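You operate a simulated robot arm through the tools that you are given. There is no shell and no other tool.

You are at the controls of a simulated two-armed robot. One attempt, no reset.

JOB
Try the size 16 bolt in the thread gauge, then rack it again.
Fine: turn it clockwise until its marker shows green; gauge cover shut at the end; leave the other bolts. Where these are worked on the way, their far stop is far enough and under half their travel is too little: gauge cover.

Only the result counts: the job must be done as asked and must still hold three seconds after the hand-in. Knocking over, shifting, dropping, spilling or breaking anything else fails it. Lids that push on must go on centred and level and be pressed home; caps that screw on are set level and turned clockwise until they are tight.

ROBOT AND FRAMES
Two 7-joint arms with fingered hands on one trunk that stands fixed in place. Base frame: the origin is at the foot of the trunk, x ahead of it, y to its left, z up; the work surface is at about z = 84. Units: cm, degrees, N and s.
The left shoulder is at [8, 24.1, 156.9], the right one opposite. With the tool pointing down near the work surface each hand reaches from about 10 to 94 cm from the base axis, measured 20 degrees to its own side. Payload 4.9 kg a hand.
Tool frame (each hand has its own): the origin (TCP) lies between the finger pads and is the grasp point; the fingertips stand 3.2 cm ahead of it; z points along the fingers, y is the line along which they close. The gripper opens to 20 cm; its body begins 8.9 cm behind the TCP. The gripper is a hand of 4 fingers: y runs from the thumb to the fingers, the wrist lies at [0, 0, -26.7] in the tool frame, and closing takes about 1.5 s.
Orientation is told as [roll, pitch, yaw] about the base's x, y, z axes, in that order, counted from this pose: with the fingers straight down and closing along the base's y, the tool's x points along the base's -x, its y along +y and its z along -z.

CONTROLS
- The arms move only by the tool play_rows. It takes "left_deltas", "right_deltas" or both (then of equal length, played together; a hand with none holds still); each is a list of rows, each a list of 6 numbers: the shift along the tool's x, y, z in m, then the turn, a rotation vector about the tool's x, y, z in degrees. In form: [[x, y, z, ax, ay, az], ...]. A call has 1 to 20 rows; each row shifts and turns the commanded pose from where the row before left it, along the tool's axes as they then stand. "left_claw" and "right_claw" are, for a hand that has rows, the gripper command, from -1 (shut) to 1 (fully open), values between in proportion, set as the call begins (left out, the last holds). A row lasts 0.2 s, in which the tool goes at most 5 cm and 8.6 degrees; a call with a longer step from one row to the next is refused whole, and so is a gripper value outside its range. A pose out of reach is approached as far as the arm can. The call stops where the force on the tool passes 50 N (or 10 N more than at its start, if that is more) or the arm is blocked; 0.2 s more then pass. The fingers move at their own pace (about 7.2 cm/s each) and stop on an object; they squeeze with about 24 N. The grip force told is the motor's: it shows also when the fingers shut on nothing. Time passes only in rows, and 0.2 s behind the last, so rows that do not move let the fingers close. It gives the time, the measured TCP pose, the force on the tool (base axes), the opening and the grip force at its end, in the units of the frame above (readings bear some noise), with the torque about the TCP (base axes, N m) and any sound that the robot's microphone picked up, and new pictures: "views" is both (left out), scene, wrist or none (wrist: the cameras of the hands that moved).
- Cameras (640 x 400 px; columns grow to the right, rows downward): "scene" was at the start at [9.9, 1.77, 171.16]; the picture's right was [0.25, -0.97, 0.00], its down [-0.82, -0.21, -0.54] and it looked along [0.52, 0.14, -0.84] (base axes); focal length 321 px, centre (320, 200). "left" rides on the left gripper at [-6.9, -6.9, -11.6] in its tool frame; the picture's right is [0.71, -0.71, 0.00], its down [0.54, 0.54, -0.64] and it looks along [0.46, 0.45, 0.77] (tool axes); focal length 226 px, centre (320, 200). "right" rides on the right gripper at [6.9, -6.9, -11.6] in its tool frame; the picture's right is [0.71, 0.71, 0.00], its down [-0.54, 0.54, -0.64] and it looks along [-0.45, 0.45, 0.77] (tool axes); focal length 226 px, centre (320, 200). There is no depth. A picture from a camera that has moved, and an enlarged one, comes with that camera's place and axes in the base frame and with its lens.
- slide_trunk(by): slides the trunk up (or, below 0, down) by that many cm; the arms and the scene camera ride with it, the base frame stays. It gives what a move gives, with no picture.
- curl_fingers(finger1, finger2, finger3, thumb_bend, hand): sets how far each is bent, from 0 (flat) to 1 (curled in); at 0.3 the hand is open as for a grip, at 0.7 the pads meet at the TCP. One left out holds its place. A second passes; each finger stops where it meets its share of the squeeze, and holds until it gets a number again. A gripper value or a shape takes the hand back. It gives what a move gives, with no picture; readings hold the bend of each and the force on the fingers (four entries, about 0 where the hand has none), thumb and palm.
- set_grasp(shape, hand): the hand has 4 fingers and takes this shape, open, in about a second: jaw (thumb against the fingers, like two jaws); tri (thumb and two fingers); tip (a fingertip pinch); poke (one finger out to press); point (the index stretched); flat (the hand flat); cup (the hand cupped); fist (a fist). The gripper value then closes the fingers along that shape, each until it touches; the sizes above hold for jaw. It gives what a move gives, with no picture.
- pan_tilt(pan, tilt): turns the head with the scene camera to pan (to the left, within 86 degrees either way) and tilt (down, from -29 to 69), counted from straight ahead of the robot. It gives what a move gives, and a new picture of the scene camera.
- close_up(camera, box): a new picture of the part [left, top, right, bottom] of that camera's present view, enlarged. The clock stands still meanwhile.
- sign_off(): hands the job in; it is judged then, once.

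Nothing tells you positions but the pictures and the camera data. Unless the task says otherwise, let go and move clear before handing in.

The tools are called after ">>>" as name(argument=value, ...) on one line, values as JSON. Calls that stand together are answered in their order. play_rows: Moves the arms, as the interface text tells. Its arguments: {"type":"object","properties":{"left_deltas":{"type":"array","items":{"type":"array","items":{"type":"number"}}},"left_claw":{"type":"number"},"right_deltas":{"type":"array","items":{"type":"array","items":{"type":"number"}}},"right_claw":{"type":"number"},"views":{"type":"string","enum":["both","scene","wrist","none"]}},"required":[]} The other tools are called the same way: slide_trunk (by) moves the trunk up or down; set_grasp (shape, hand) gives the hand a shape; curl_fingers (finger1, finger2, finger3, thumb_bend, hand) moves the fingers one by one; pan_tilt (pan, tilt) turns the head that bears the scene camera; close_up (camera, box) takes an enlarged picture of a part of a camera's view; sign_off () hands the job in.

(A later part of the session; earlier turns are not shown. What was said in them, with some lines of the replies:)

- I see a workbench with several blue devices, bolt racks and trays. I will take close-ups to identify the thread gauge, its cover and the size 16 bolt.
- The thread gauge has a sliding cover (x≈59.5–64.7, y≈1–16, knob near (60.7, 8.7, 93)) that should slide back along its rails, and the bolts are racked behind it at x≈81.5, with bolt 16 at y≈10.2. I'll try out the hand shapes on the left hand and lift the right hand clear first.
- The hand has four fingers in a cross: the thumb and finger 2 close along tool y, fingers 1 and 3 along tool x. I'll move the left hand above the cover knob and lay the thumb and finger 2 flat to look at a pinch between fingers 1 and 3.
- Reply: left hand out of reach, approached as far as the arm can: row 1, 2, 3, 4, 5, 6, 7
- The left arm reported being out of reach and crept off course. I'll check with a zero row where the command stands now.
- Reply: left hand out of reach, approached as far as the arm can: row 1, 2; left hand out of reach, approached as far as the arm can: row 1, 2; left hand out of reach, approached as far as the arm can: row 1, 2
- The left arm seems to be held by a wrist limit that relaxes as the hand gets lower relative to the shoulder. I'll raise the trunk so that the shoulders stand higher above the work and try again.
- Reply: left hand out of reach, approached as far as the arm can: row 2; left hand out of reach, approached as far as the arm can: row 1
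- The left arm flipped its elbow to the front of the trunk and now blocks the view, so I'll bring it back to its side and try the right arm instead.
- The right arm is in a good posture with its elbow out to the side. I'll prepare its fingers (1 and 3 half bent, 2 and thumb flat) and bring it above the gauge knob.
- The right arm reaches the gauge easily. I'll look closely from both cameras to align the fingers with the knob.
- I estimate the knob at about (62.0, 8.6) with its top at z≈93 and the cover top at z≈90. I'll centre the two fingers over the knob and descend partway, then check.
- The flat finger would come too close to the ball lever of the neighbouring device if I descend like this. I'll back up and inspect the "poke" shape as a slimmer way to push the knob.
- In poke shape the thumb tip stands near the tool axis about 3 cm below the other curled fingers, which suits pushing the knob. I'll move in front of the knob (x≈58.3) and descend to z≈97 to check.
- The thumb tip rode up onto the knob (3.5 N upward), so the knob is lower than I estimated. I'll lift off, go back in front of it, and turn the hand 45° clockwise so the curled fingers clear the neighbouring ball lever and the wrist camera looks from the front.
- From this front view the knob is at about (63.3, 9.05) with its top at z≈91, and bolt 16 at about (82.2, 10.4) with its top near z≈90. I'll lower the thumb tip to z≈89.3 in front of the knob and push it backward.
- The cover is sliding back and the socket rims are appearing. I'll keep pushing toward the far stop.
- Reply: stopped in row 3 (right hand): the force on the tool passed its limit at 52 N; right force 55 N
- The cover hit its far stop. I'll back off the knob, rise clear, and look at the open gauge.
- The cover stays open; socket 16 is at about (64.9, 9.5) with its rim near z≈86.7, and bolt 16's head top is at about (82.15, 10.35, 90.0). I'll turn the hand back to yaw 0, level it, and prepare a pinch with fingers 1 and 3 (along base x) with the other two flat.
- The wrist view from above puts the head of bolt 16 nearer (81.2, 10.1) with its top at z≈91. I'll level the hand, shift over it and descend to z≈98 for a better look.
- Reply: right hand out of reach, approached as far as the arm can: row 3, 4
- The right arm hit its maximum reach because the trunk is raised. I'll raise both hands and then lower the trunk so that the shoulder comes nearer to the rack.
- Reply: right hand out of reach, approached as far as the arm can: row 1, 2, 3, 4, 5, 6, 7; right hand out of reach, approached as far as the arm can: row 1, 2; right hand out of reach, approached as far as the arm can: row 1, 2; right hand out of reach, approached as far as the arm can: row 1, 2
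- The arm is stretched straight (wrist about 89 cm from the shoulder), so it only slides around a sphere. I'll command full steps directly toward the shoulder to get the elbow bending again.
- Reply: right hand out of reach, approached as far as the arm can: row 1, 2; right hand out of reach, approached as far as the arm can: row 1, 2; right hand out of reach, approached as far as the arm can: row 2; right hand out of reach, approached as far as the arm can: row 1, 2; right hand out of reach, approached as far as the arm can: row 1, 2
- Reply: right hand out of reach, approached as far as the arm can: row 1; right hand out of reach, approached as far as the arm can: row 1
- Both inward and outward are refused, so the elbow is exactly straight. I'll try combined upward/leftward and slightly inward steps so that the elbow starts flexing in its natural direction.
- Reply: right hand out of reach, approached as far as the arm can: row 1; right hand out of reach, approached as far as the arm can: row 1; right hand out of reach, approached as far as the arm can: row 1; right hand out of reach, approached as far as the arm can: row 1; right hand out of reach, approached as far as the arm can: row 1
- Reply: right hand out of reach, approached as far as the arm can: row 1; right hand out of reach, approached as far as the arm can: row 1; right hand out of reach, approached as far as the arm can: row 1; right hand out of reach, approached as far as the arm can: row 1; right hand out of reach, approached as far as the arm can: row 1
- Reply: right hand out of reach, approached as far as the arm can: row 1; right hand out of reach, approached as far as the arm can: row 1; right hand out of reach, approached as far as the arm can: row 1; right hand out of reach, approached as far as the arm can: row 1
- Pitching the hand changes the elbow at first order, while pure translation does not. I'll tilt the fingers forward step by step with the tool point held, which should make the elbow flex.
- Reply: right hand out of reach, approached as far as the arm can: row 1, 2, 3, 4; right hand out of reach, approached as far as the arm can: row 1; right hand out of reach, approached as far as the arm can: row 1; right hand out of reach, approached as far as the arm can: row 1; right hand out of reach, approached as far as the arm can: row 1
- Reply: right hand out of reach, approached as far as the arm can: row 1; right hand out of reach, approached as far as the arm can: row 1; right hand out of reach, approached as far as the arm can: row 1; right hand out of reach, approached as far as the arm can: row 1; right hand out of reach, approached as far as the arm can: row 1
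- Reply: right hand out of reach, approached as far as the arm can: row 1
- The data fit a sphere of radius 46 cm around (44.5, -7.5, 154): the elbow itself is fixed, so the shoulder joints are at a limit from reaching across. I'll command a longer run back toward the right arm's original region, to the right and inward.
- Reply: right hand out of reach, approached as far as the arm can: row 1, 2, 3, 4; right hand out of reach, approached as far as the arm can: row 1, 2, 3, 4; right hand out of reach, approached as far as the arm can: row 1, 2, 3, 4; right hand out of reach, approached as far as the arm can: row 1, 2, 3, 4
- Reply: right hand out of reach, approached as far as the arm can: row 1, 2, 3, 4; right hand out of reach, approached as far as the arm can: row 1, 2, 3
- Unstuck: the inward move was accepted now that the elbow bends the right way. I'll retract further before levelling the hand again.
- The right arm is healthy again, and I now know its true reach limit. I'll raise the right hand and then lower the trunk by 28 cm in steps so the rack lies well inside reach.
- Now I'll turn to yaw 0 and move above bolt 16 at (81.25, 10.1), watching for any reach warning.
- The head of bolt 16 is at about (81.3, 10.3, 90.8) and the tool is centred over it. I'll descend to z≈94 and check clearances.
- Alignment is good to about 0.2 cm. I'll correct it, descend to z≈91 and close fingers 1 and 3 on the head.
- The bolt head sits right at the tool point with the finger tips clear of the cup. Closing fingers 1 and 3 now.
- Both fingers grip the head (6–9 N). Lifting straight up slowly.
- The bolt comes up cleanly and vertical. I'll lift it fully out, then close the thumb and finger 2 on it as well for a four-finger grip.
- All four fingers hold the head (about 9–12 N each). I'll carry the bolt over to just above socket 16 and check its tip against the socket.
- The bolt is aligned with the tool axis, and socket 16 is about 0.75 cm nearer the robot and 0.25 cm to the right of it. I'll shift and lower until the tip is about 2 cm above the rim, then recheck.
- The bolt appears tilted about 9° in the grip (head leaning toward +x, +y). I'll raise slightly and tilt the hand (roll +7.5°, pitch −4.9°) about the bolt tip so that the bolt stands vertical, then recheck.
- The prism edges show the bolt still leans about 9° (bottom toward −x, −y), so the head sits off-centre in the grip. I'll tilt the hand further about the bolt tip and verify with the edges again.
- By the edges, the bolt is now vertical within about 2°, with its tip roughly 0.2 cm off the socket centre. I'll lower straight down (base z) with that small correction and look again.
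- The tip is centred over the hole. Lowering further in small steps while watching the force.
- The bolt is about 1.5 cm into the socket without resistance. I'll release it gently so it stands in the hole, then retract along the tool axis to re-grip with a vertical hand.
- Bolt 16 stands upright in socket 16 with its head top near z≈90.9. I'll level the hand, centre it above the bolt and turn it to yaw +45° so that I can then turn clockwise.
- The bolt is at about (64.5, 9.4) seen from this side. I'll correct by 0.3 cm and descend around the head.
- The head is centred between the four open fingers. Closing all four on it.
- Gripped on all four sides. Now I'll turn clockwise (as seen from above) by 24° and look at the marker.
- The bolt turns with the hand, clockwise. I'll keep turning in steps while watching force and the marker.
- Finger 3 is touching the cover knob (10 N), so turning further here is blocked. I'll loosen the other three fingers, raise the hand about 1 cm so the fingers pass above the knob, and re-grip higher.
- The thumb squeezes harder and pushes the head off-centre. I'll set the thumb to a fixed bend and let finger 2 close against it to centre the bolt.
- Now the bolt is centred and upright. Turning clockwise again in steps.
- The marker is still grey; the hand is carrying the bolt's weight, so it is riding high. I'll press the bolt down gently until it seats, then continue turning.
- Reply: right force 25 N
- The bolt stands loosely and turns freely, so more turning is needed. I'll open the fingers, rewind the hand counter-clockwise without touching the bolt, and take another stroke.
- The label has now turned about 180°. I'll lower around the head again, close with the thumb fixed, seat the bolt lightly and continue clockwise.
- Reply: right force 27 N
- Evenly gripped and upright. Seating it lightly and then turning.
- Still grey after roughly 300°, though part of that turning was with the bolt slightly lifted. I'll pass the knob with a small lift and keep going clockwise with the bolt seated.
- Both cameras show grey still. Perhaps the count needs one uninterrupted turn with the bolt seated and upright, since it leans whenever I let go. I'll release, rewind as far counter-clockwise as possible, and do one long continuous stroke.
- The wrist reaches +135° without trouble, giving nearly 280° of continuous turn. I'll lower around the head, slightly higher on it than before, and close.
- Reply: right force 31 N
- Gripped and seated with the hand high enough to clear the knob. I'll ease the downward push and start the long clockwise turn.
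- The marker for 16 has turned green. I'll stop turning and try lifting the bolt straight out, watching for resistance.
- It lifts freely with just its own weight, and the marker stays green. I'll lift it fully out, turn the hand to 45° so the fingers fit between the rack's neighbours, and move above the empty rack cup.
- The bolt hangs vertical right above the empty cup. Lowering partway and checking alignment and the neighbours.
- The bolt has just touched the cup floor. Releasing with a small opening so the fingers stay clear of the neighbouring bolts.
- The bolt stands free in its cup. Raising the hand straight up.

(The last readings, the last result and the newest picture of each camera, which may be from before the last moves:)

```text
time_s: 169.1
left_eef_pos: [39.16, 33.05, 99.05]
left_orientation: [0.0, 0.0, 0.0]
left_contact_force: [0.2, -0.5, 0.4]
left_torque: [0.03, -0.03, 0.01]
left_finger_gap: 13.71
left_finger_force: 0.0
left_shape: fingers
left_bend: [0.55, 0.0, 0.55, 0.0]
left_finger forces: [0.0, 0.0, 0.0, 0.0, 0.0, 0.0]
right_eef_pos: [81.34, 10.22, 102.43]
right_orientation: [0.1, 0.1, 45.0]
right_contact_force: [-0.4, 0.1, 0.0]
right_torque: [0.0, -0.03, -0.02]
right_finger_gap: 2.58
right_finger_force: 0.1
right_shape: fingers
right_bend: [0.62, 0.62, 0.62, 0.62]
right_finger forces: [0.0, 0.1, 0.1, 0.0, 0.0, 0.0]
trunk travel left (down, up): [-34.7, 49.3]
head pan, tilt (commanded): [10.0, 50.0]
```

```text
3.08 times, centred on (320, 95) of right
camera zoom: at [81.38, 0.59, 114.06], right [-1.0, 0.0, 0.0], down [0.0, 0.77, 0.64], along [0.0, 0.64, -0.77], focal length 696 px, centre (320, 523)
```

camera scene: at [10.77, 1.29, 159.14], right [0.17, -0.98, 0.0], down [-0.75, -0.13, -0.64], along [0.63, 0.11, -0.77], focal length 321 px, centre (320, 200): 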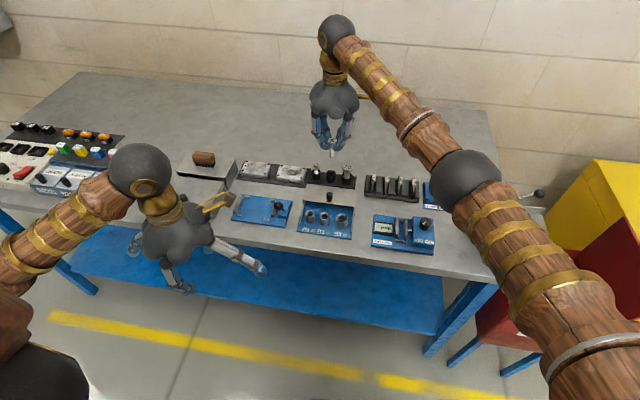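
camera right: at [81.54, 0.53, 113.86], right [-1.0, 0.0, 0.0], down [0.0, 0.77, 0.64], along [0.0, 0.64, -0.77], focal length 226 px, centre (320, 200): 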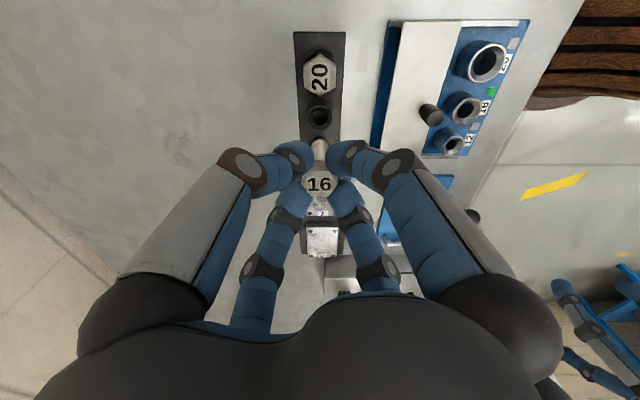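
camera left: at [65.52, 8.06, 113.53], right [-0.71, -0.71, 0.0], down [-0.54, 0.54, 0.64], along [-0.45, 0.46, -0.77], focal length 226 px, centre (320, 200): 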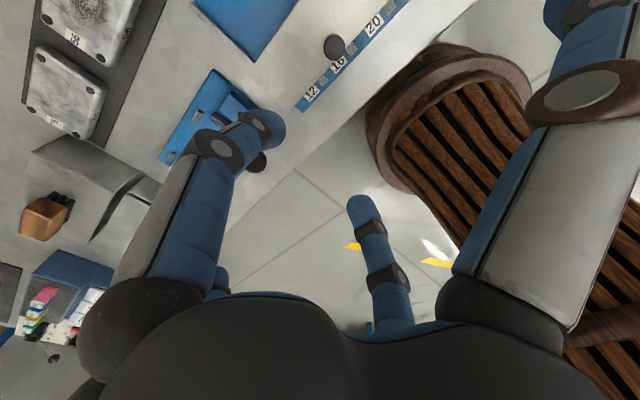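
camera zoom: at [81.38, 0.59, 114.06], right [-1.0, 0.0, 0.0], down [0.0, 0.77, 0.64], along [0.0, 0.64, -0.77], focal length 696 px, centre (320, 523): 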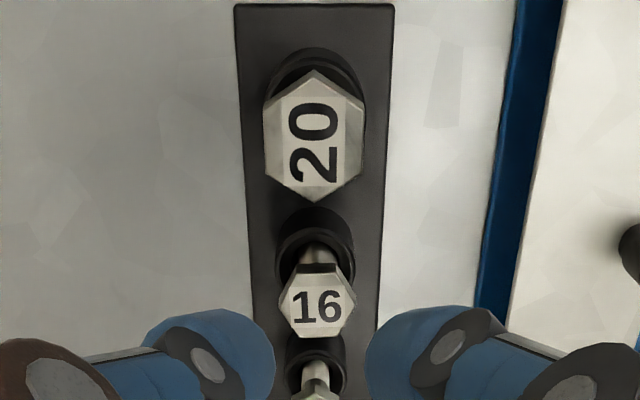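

Bolt 16 is racked, the neighbours are untouched and the marker stays green. Next I'll close the cover: poke shape again, with the thumb placed behind the knob (now at about (69.4, 9.05)), pushing toward the robot.

>>> play_rows(right_deltas=[[0.022, 0.0178, -0.01, 0, 0, 0], [0.022, 0.0178, 0, 0, 0, 0], [0.022, 0.0178, 0, 0, 0, 0], [0, 0, 0, 0, 0, 0]], views="none")

>>> set_grasp(hand="right", shape="poke")

>>> close_up(camera="right", box=[220, 60, 420, 220])

>>> close_up(camera="scene", box=[280, 130, 380, 240])

```text
time_s: 170.1
left_eef_pos: [39.17, 33.2, 98.9]
left_orientation: [0.0, 0.0, 0.0]
left_contact_force: [0.4, 0.5, -0.3]
left_torque: [-0.02, 0.01, 0.02]
left_finger_gap: 13.73
left_finger_force: 0.1
left_shape: fingers
left_bend: [0.55, 0.0, 0.55, 0.0]
left_finger forces: [0.1, 0.0, 0.1, 0.0, 0.1, 0.0]
right_eef_pos: [72.91, 9.41, 103.43]
right_orientation: [0.1, 0.2, 45.0]
right_contact_force: [-0.9, 0.4, 0.8]
right_torque: [0.01, 0.0, 0.01]
right_finger_gap: 2.6
right_finger_force: 0.1
right_shape: fingers
right_bend: [0.62, 0.62, 0.62, 0.62]
right_finger forces: [0.1, 0.0, 0.0, 0.0, 0.0, 0.0]
trunk travel left (down, up): [-34.7, 49.3]
head pan, tilt (commanded): [10.0, 50.0]
```

```text
time_s: 171.0
left_eef_pos: [39.16, 33.07, 98.97]
left_orientation: [-0.1, 0.0, 0.0]
left_contact_force: [0.3, 0.5, 0.2]
left_torque: [-0.03, -0.03, 0.0]
left_finger_gap: 13.75
left_finger_force: 0.1
left_shape: fingers
left_bend: [0.55, 0.0, 0.55, 0.0]
left_finger forces: [0.0, 0.0, 0.0, 0.0, 0.0, 0.1]
right_eef_pos: [72.94, 9.49, 103.5]
right_orientation: [0.1, 0.1, 45.0]
right_contact_force: [0.4, 0.7, -0.2]
right_torque: [-0.02, 0.02, 0.0]
right_finger_gap: 0.0
right_finger_force: 0.0
right_shape: poke
right_bend: [1.0, 1.0, 1.0, 0.81]
right_finger forces: [0.1, 0.1, 0.1, 0.1, 0.1, 0.0]
trunk travel left (down, up): [-34.7, 49.3]
head pan, tilt (commanded): [10.0, 50.0]
```

```text
2.50 times, centred on (320, 140) of right
camera zoom: at [73.0, -0.22, 115.12], right [-1.0, 0.0, 0.0], down [0.0, 0.77, 0.64], along [0.0, 0.64, -0.77], focal length 565 px, centre (320, 350)
```

zoom: 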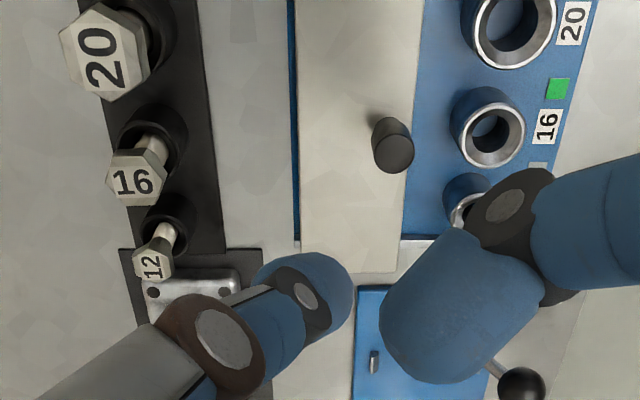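

```text
3.64 times, centred on (330, 185) of scene
camera zoom: at [10.77, 1.36, 159.14], right [0.17, -0.98, 0.0], down [-0.75, -0.13, -0.64], along [0.63, 0.11, -0.77], focal length 1168 px, centre (284, 254)
```

zoom: 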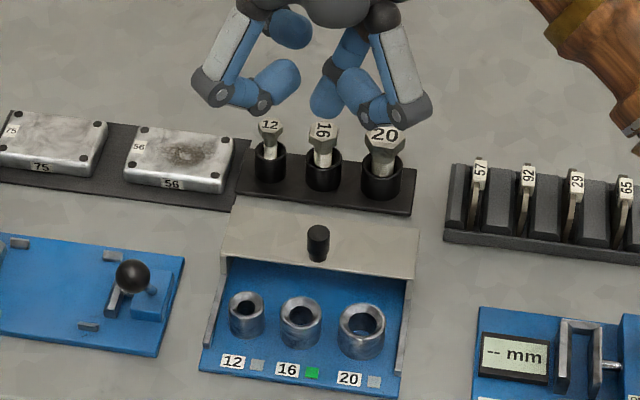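

The knob is at x≈69.85 with the thumb tip about 1.4 cm behind it. Descending behind the knob.

>>> play_rows(right_deltas=[[0, 0, 0.03, 0, 0, 0], [0, 0, 0.03, 0, 0, 0], [0, 0, 0.02, 0, 0, 0], [0, 0, 0.015, 0, 0, 0], [0, 0, 0, 0, 0, 0]], views="none")

>>> close_up(camera="right", box=[220, 60, 420, 220])

>>> close_up(camera="scene", box=[280, 130, 380, 240])

```text
time_s: 172.2
left_eef_pos: [39.22, 33.16, 99.09]
left_orientation: [0.0, 0.0, -0.1]
left_contact_force: [-1.5, -0.3, 0.0]
left_torque: [-0.01, 0.02, -0.01]
left_finger_gap: 13.69
left_finger_force: 0.1
left_shape: fingers
left_bend: [0.55, 0.0, 0.55, 0.0]
left_finger forces: [0.1, 0.0, 0.1, 0.0, 0.1, 0.0]
right_eef_pos: [72.95, 9.33, 93.82]
right_orientation: [0.0, 0.0, 45.0]
right_contact_force: [-0.1, -0.6, -0.3]
right_torque: [-0.04, -0.01, 0.01]
right_finger_gap: 0.02
right_finger_force: 0.2
right_shape: poke
right_bend: [1.0, 1.0, 1.0, 0.81]
right_finger forces: [0.1, 0.0, 0.2, 0.0, 0.1, 0.0]
trunk travel left (down, up): [-34.7, 49.3]
head pan, tilt (commanded): [10.0, 50.0]
```

```text
2.50 times, centred on (320, 140) of right
camera zoom: at [73.0, -0.31, 105.56], right [-1.0, 0.0, 0.0], down [0.0, 0.77, 0.64], along [0.0, 0.64, -0.77], focal length 565 px, centre (320, 350)
```

zoom: 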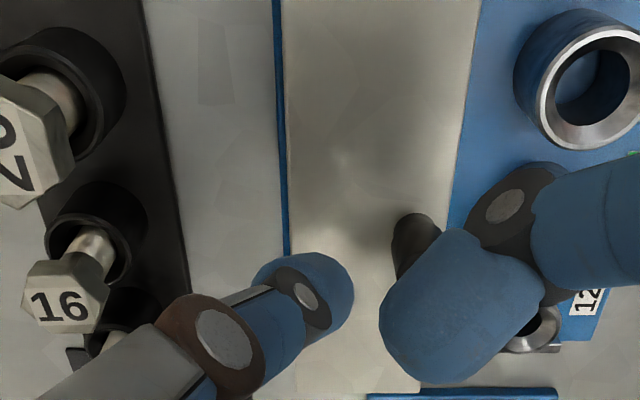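

```text
3.64 times, centred on (330, 185) of scene
camera zoom: at [10.77, 1.36, 159.14], right [0.17, -0.98, 0.0], down [-0.75, -0.13, -0.64], along [0.63, 0.11, -0.77], focal length 1168 px, centre (284, 254)
```

zoom: 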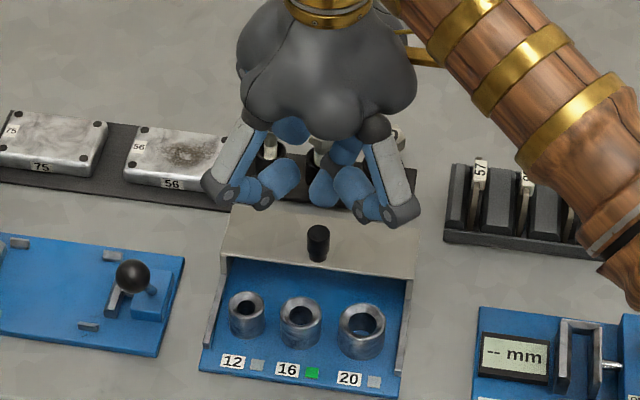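

>>> play_rows(right_deltas=[[0, 0, 0.007, 0, 0, 0], [0, 0, 0.007, 0, 0, 0], [0, 0, 0, 0, 0, 0]], views="none")

>>> play_rows(right_deltas=[[0.00707, 0.00707, 0, 0, 0, 0], [0.00707, 0.00707, 0, 0, 0, 0], [0.00707, 0.00707, 0, 0, 0, 0]], views="none")

>>> close_up(camera="right", box=[220, 60, 420, 220])

>>> close_up(camera="scene", box=[280, 130, 380, 240])

```text
time_s: 173.0
left_eef_pos: [39.19, 33.14, 99.0]
left_orientation: [0.0, -0.1, 0.0]
left_contact_force: [0.0, 0.7, 0.0]
left_torque: [-0.03, 0.0, 0.03]
left_finger_gap: 13.7
left_finger_force: 0.0
left_shape: fingers
left_bend: [0.55, 0.0, 0.55, 0.0]
left_finger forces: [0.1, 0.0, 0.1, 0.0, 0.1, 0.1]
right_eef_pos: [72.83, 9.44, 92.57]
right_orientation: [0.0, -0.1, 45.0]
right_contact_force: [-0.3, -0.3, -0.6]
right_torque: [0.01, 0.01, 0.0]
right_finger_gap: 0.0
right_finger_force: 0.1
right_shape: poke
right_bend: [1.0, 1.0, 1.0, 0.81]
right_finger forces: [0.0, 0.0, 0.0, 0.1, 0.2, 0.1]
trunk travel left (down, up): [-34.7, 49.3]
head pan, tilt (commanded): [10.0, 50.0]
```

```text
time_s: 173.8
left_eef_pos: [39.21, 33.18, 98.97]
left_orientation: [0.1, 0.0, 0.0]
left_contact_force: [-0.8, -1.3, -0.1]
left_torque: [0.0, 0.0, 0.0]
left_finger_gap: 13.72
left_finger_force: 0.1
left_shape: fingers
left_bend: [0.55, 0.0, 0.55, 0.0]
left_finger forces: [0.0, 0.0, 0.0, 0.1, 0.0, 0.1]
right_eef_pos: [69.98, 9.37, 92.58]
right_orientation: [0.0, 0.0, 45.0]
right_contact_force: [0.5, 0.1, -0.3]
right_torque: [0.03, -0.01, -0.04]
right_finger_gap: 0.0
right_finger_force: 0.0
right_shape: poke
right_bend: [1.0, 1.0, 1.0, 0.81]
right_finger forces: [0.0, 0.0, 0.0, 0.1, 0.3, 0.1]
trunk travel left (down, up): [-34.7, 49.3]
head pan, tilt (commanded): [10.0, 50.0]
```

```text
2.50 times, centred on (320, 140) of right
camera zoom: at [69.94, -0.25, 104.09], right [-1.0, 0.0, 0.0], down [0.0, 0.77, 0.64], along [0.0, 0.64, -0.77], focal length 565 px, centre (320, 350)
```

zoom: 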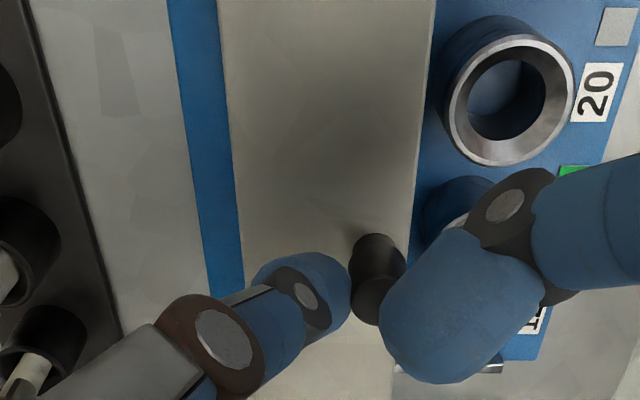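

```text
3.64 times, centred on (330, 185) of scene
camera zoom: at [10.76, 1.35, 159.14], right [0.17, -0.98, 0.0], down [-0.75, -0.13, -0.64], along [0.63, 0.11, -0.77], focal length 1168 px, centre (284, 254)
```

zoom: 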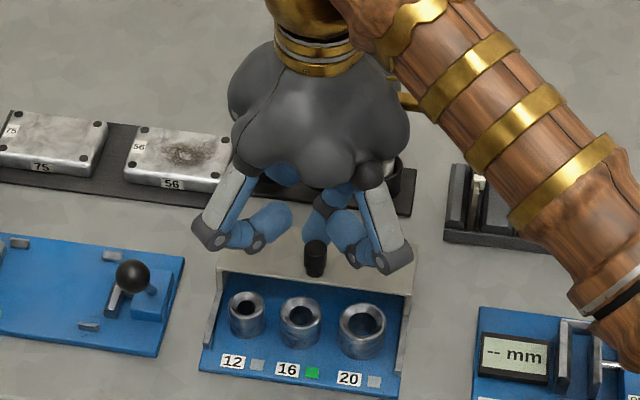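

The cover is sliding shut. I'll push until it meets its stop.

>>> play_rows(right_deltas=[[0.00707, 0.00707, 0, 0, 0, 0], [0.00707, 0.00707, 0, 0, 0, 0], [0.00707, 0.00707, 0, 0, 0, 0], [0.00707, 0.00707, 0, 0, 0, 0]], views="none")

>>> play_rows(right_deltas=[[0.0035, 0.0035, 0, 0, 0, 0], [0.0035, 0.0035, 0, 0, 0, 0], [0.0035, 0.0035, 0, 0, 0, 0], [0.0035, 0.0035, 0, 0, 0, 0], [0.0035, 0.0035, 0, 0, 0, 0], [0.0035, 0.0035, 0, 0, 0, 0]], views="none")

>>> close_up(camera="right", box=[220, 60, 420, 220])

>>> close_up(camera="scene", box=[280, 130, 380, 240])

```text
time_s: 174.8
left_eef_pos: [39.09, 33.08, 99.06]
left_orientation: [0.1, 0.2, 0.1]
left_contact_force: [0.0, -0.1, -0.3]
left_torque: [0.0, -0.02, 0.04]
left_finger_gap: 13.72
left_finger_force: 0.0
left_shape: fingers
left_bend: [0.55, 0.0, 0.55, 0.0]
left_finger forces: [0.0, 0.1, 0.1, 0.0, 0.0, 0.0]
right_eef_pos: [65.87, 9.34, 92.51]
right_orientation: [0.0, 0.0, 45.1]
right_contact_force: [-0.4, -0.6, -1.3]
right_torque: [0.03, -0.01, 0.01]
right_finger_gap: 0.01
right_finger_force: 0.0
right_shape: poke
right_bend: [1.0, 1.0, 1.0, 0.81]
right_finger forces: [0.0, 0.1, 0.0, 0.0, 0.3, 0.0]
trunk travel left (down, up): [-34.7, 49.3]
head pan, tilt (commanded): [10.0, 50.0]
```

```text
time_s: 176.2
left_eef_pos: [39.41, 33.24, 98.81]
left_orientation: [0.0, 0.2, -0.2]
left_contact_force: [-0.7, 0.3, -0.8]
left_torque: [0.01, -0.06, 0.03]
left_finger_gap: 13.74
left_finger_force: 0.0
left_shape: fingers
left_bend: [0.55, 0.0, 0.55, 0.0]
left_finger forces: [0.0, 0.1, 0.0, 0.0, 0.0, 0.0]
right_eef_pos: [63.98, 9.65, 92.73]
right_orientation: [-0.1, -1.0, 44.5]
right_contact_force: [32.5, 14.2, -5.1]
right_torque: [0.41, -0.82, 0.15]
right_finger_gap: 0.0
right_finger_force: 0.1
right_shape: poke
right_bend: [1.0, 1.0, 1.0, 0.8]
right_finger forces: [0.0, 0.1, 0.1, 0.0, 34.9, 0.1]
trunk travel left (down, up): [-34.7, 49.3]
head pan, tilt (commanded): [10.0, 50.0]
stopped in row 6 (right hand): the force on the tool passed its limit at 56 N (the readings are from after the stop); the commanded pose is now the measured one
```

```text
2.50 times, centred on (320, 140) of right
camera zoom: at [63.74, -0.23, 104.25], right [-1.0, 0.01, -0.01], down [0.0, 0.76, 0.65], along [0.02, 0.65, -0.76], focal length 565 px, centre (320, 350)
```

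zoom: 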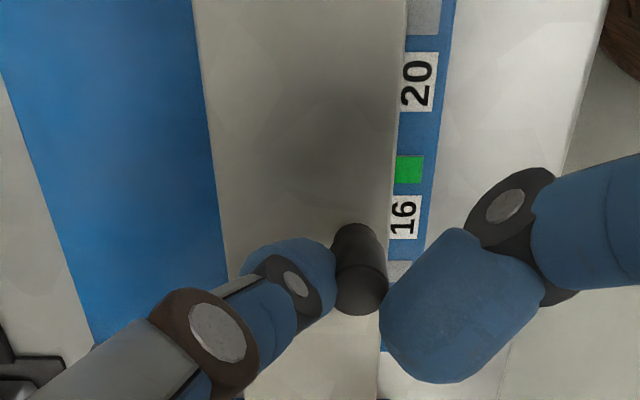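

```text
3.64 times, centred on (330, 185) of scene
camera zoom: at [11.16, 1.53, 159.08], right [0.17, -0.98, 0.0], down [-0.76, -0.13, -0.64], along [0.63, 0.11, -0.77], focal length 1168 px, centre (284, 254)
```

zoom: 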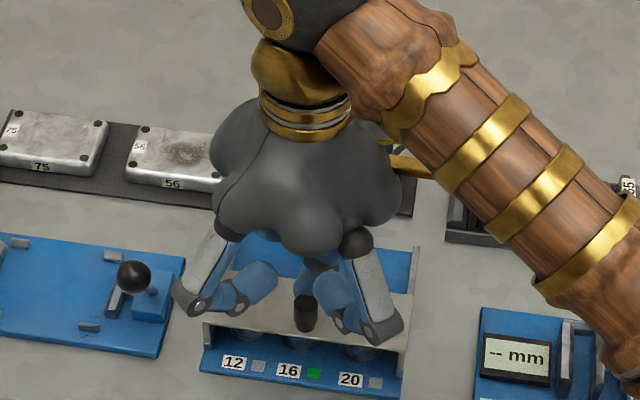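

The cover has reached its closed stop and the marker is still green. I'll back off the knob and rise clear.

>>> play_rows(right_deltas=[[-0.0085, -0.0085, 0, 0, 0, 0], [-0.0085, -0.0085, 0, 0, 0, 0], [0, 0, -0.02, 0, 0, 0], [0, 0, -0.03, 0, 0, 0], [0, 0, -0.03, 0, 0, 0], [0, 0, -0.03, 0, 0, 0], [0, 0, 0, 0, 0, 0]], views="both")

>>> close_up(camera="scene", box=[280, 150, 380, 240])

```text
time_s: 177.8
left_eef_pos: [39.1, 33.1, 98.94]
left_orientation: [-0.1, 0.0, -0.2]
left_contact_force: [-0.4, 0.1, -0.1]
left_torque: [0.0, 0.02, -0.01]
left_finger_gap: 13.75
left_finger_force: 0.0
left_shape: fingers
left_bend: [0.55, 0.0, 0.55, 0.0]
left_finger forces: [0.0, 0.1, 0.0, 0.1, 0.0, 0.0]
right_eef_pos: [65.91, 9.37, 103.92]
right_orientation: [-0.1, -0.7, 44.7]
right_contact_force: [0.3, 1.2, -0.4]
right_torque: [-0.03, -0.03, -0.03]
right_finger_gap: 0.0
right_finger_force: 0.0
right_shape: poke
right_bend: [1.0, 1.0, 1.0, 0.81]
right_finger forces: [0.0, 0.0, 0.0, 0.1, 0.0, 0.0]
trunk travel left (down, up): [-34.7, 49.3]
head pan, tilt (commanded): [10.0, 50.0]
camera scene: at [10.8, 1.34, 159.14], right [0.17, -0.98, 0.0], down [-0.75, -0.13, -0.64], along [0.63, 0.11, -0.77], focal length 321 px, centre (320, 200)
camera right: at [65.77, -0.47, 115.4], right [-1.0, 0.0, -0.01], down [0.0, 0.76, 0.65], along [0.01, 0.65, -0.76], focal length 226 px, centre (320, 200)
```

scene: 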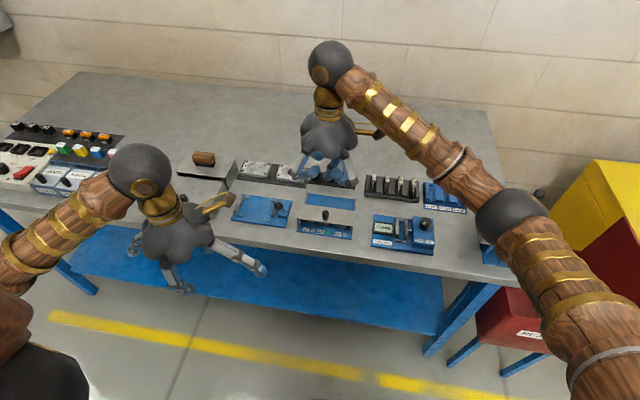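
right: 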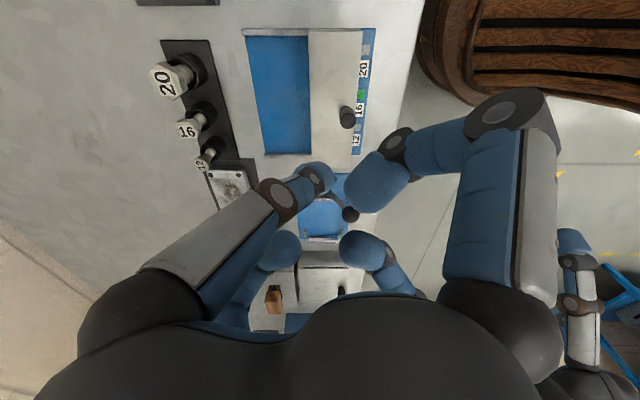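

```text
4.44 times, centred on (330, 195) of scene
camera zoom: at [10.8, 1.34, 159.14], right [0.17, -0.98, 0.0], down [-0.75, -0.13, -0.64], along [0.63, 0.11, -0.77], focal length 1427 px, centre (276, 222)
```

zoom: 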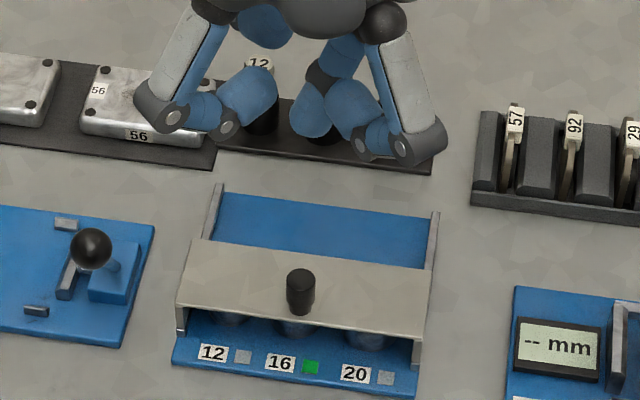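

The cover is shut, the marker is green and bolt 16 is in its rack. I'll move the right hand clear and take a final look at everything.

>>> play_rows(right_deltas=[[0.0, 0.0, -0.03, 0, 0, 0], [0.0212, -0.0212, -0.01, 0, 0, 0], [0.0212, -0.0212, -0.01, 0, 0, 0], [0.0212, -0.0212, -0.01, 0, 0, 0], [0.0212, -0.0212, 0, 0, 0, 0], [0.0212, -0.0212, 0, 0, 0, 0], [0.0212, -0.0212, 0, 0, 0, 0], [0, 0, 0, 0, 0, 0]], views="scene")

>>> close_up(camera="scene", box=[225, 140, 385, 245])

>>> close_up(camera="scene", box=[300, 150, 364, 190])

```text
time_s: 179.6
left_eef_pos: [39.13, 33.17, 98.99]
left_orientation: [0.0, 0.0, 0.0]
left_contact_force: [-0.7, 0.2, -0.7]
left_torque: [0.03, -0.04, 0.01]
left_finger_gap: 13.71
left_finger_force: 0.1
left_shape: fingers
left_bend: [0.55, 0.0, 0.55, 0.0]
left_finger forces: [0.1, 0.0, 0.0, 0.0, 0.1, 0.0]
right_eef_pos: [65.77, -8.57, 109.63]
right_orientation: [0.0, -0.6, 44.8]
right_contact_force: [0.3, -0.1, -0.4]
right_torque: [-0.03, 0.02, -0.04]
right_finger_gap: 0.0
right_finger_force: 0.0
right_shape: poke
right_bend: [1.0, 1.0, 1.0, 0.81]
right_finger forces: [0.1, 0.0, 0.1, 0.0, 0.0, 0.1]
trunk travel left (down, up): [-34.7, 49.3]
head pan, tilt (commanded): [10.0, 50.0]
camera scene: at [10.81, 1.45, 159.13], right [0.17, -0.98, 0.0], down [-0.75, -0.13, -0.64], along [0.63, 0.11, -0.77], focal length 321 px, centre (320, 200)
```

scene: 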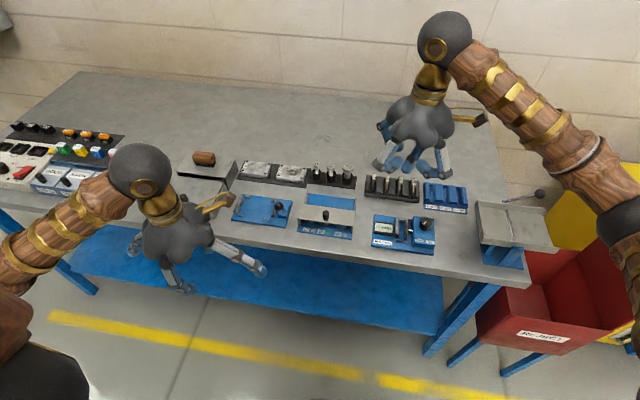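

```text
3.81 times, centred on (305, 192) of scene
camera zoom: at [10.81, 1.45, 159.13], right [0.17, -0.98, 0.0], down [-0.75, -0.13, -0.64], along [0.63, 0.11, -0.77], focal length 1223 px, centre (377, 229)
```

zoom: 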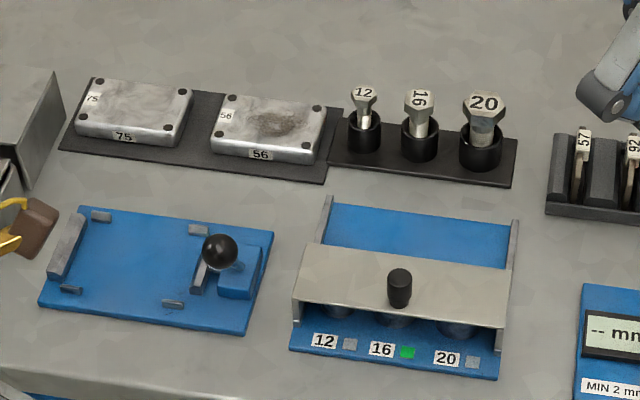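

```text
10.00 times, centred on (332, 170) of scene
camera zoom: at [10.81, 1.45, 159.13], right [0.17, -0.98, 0.0], down [-0.75, -0.13, -0.64], along [0.63, 0.11, -0.77], focal length 3211 px, centre (200, 500)
```

zoom: 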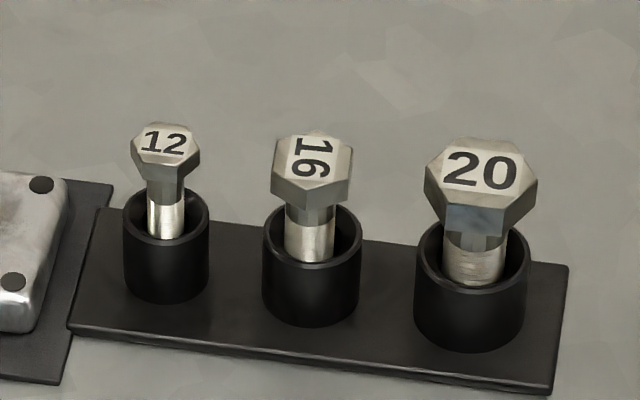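

Final check: bolt 16 stands upright in its rack cup, and bolts 12 and 20 are undisturbed. The gauge cover is shut at its stop, the 16 marker is green and both hands are clear. Handing in.

>>> sign_off()

```text
The job is handed in.
```

The size 16 bolt was tried in the thread gauge and is back in its rack cup. Its marker is green, the gauge cover is shut, and I've handed the job in.

- **Turning:** The marker went green only on the last stroke, after about 128° of unbroken clockwise turning with the bolt seated and upright. Earlier shorter strokes added up to about a full turn but left it grey. It stayed green when I lifted the bolt out.
- **Cover:** I slid it open to its far stop, and afterwards pushed it shut until it met its closed stop.
- **Other items:** In the last pictures, bolts 12 and 20 were standing in place and nothing else on the bench looked moved. While I was turning the bolt, the fingers briefly touched the cover and its knob, with no visible effect.

Both hands were clear of the bench items at hand-in. The result message said only that the job was handed in, so I don't have a verdict.
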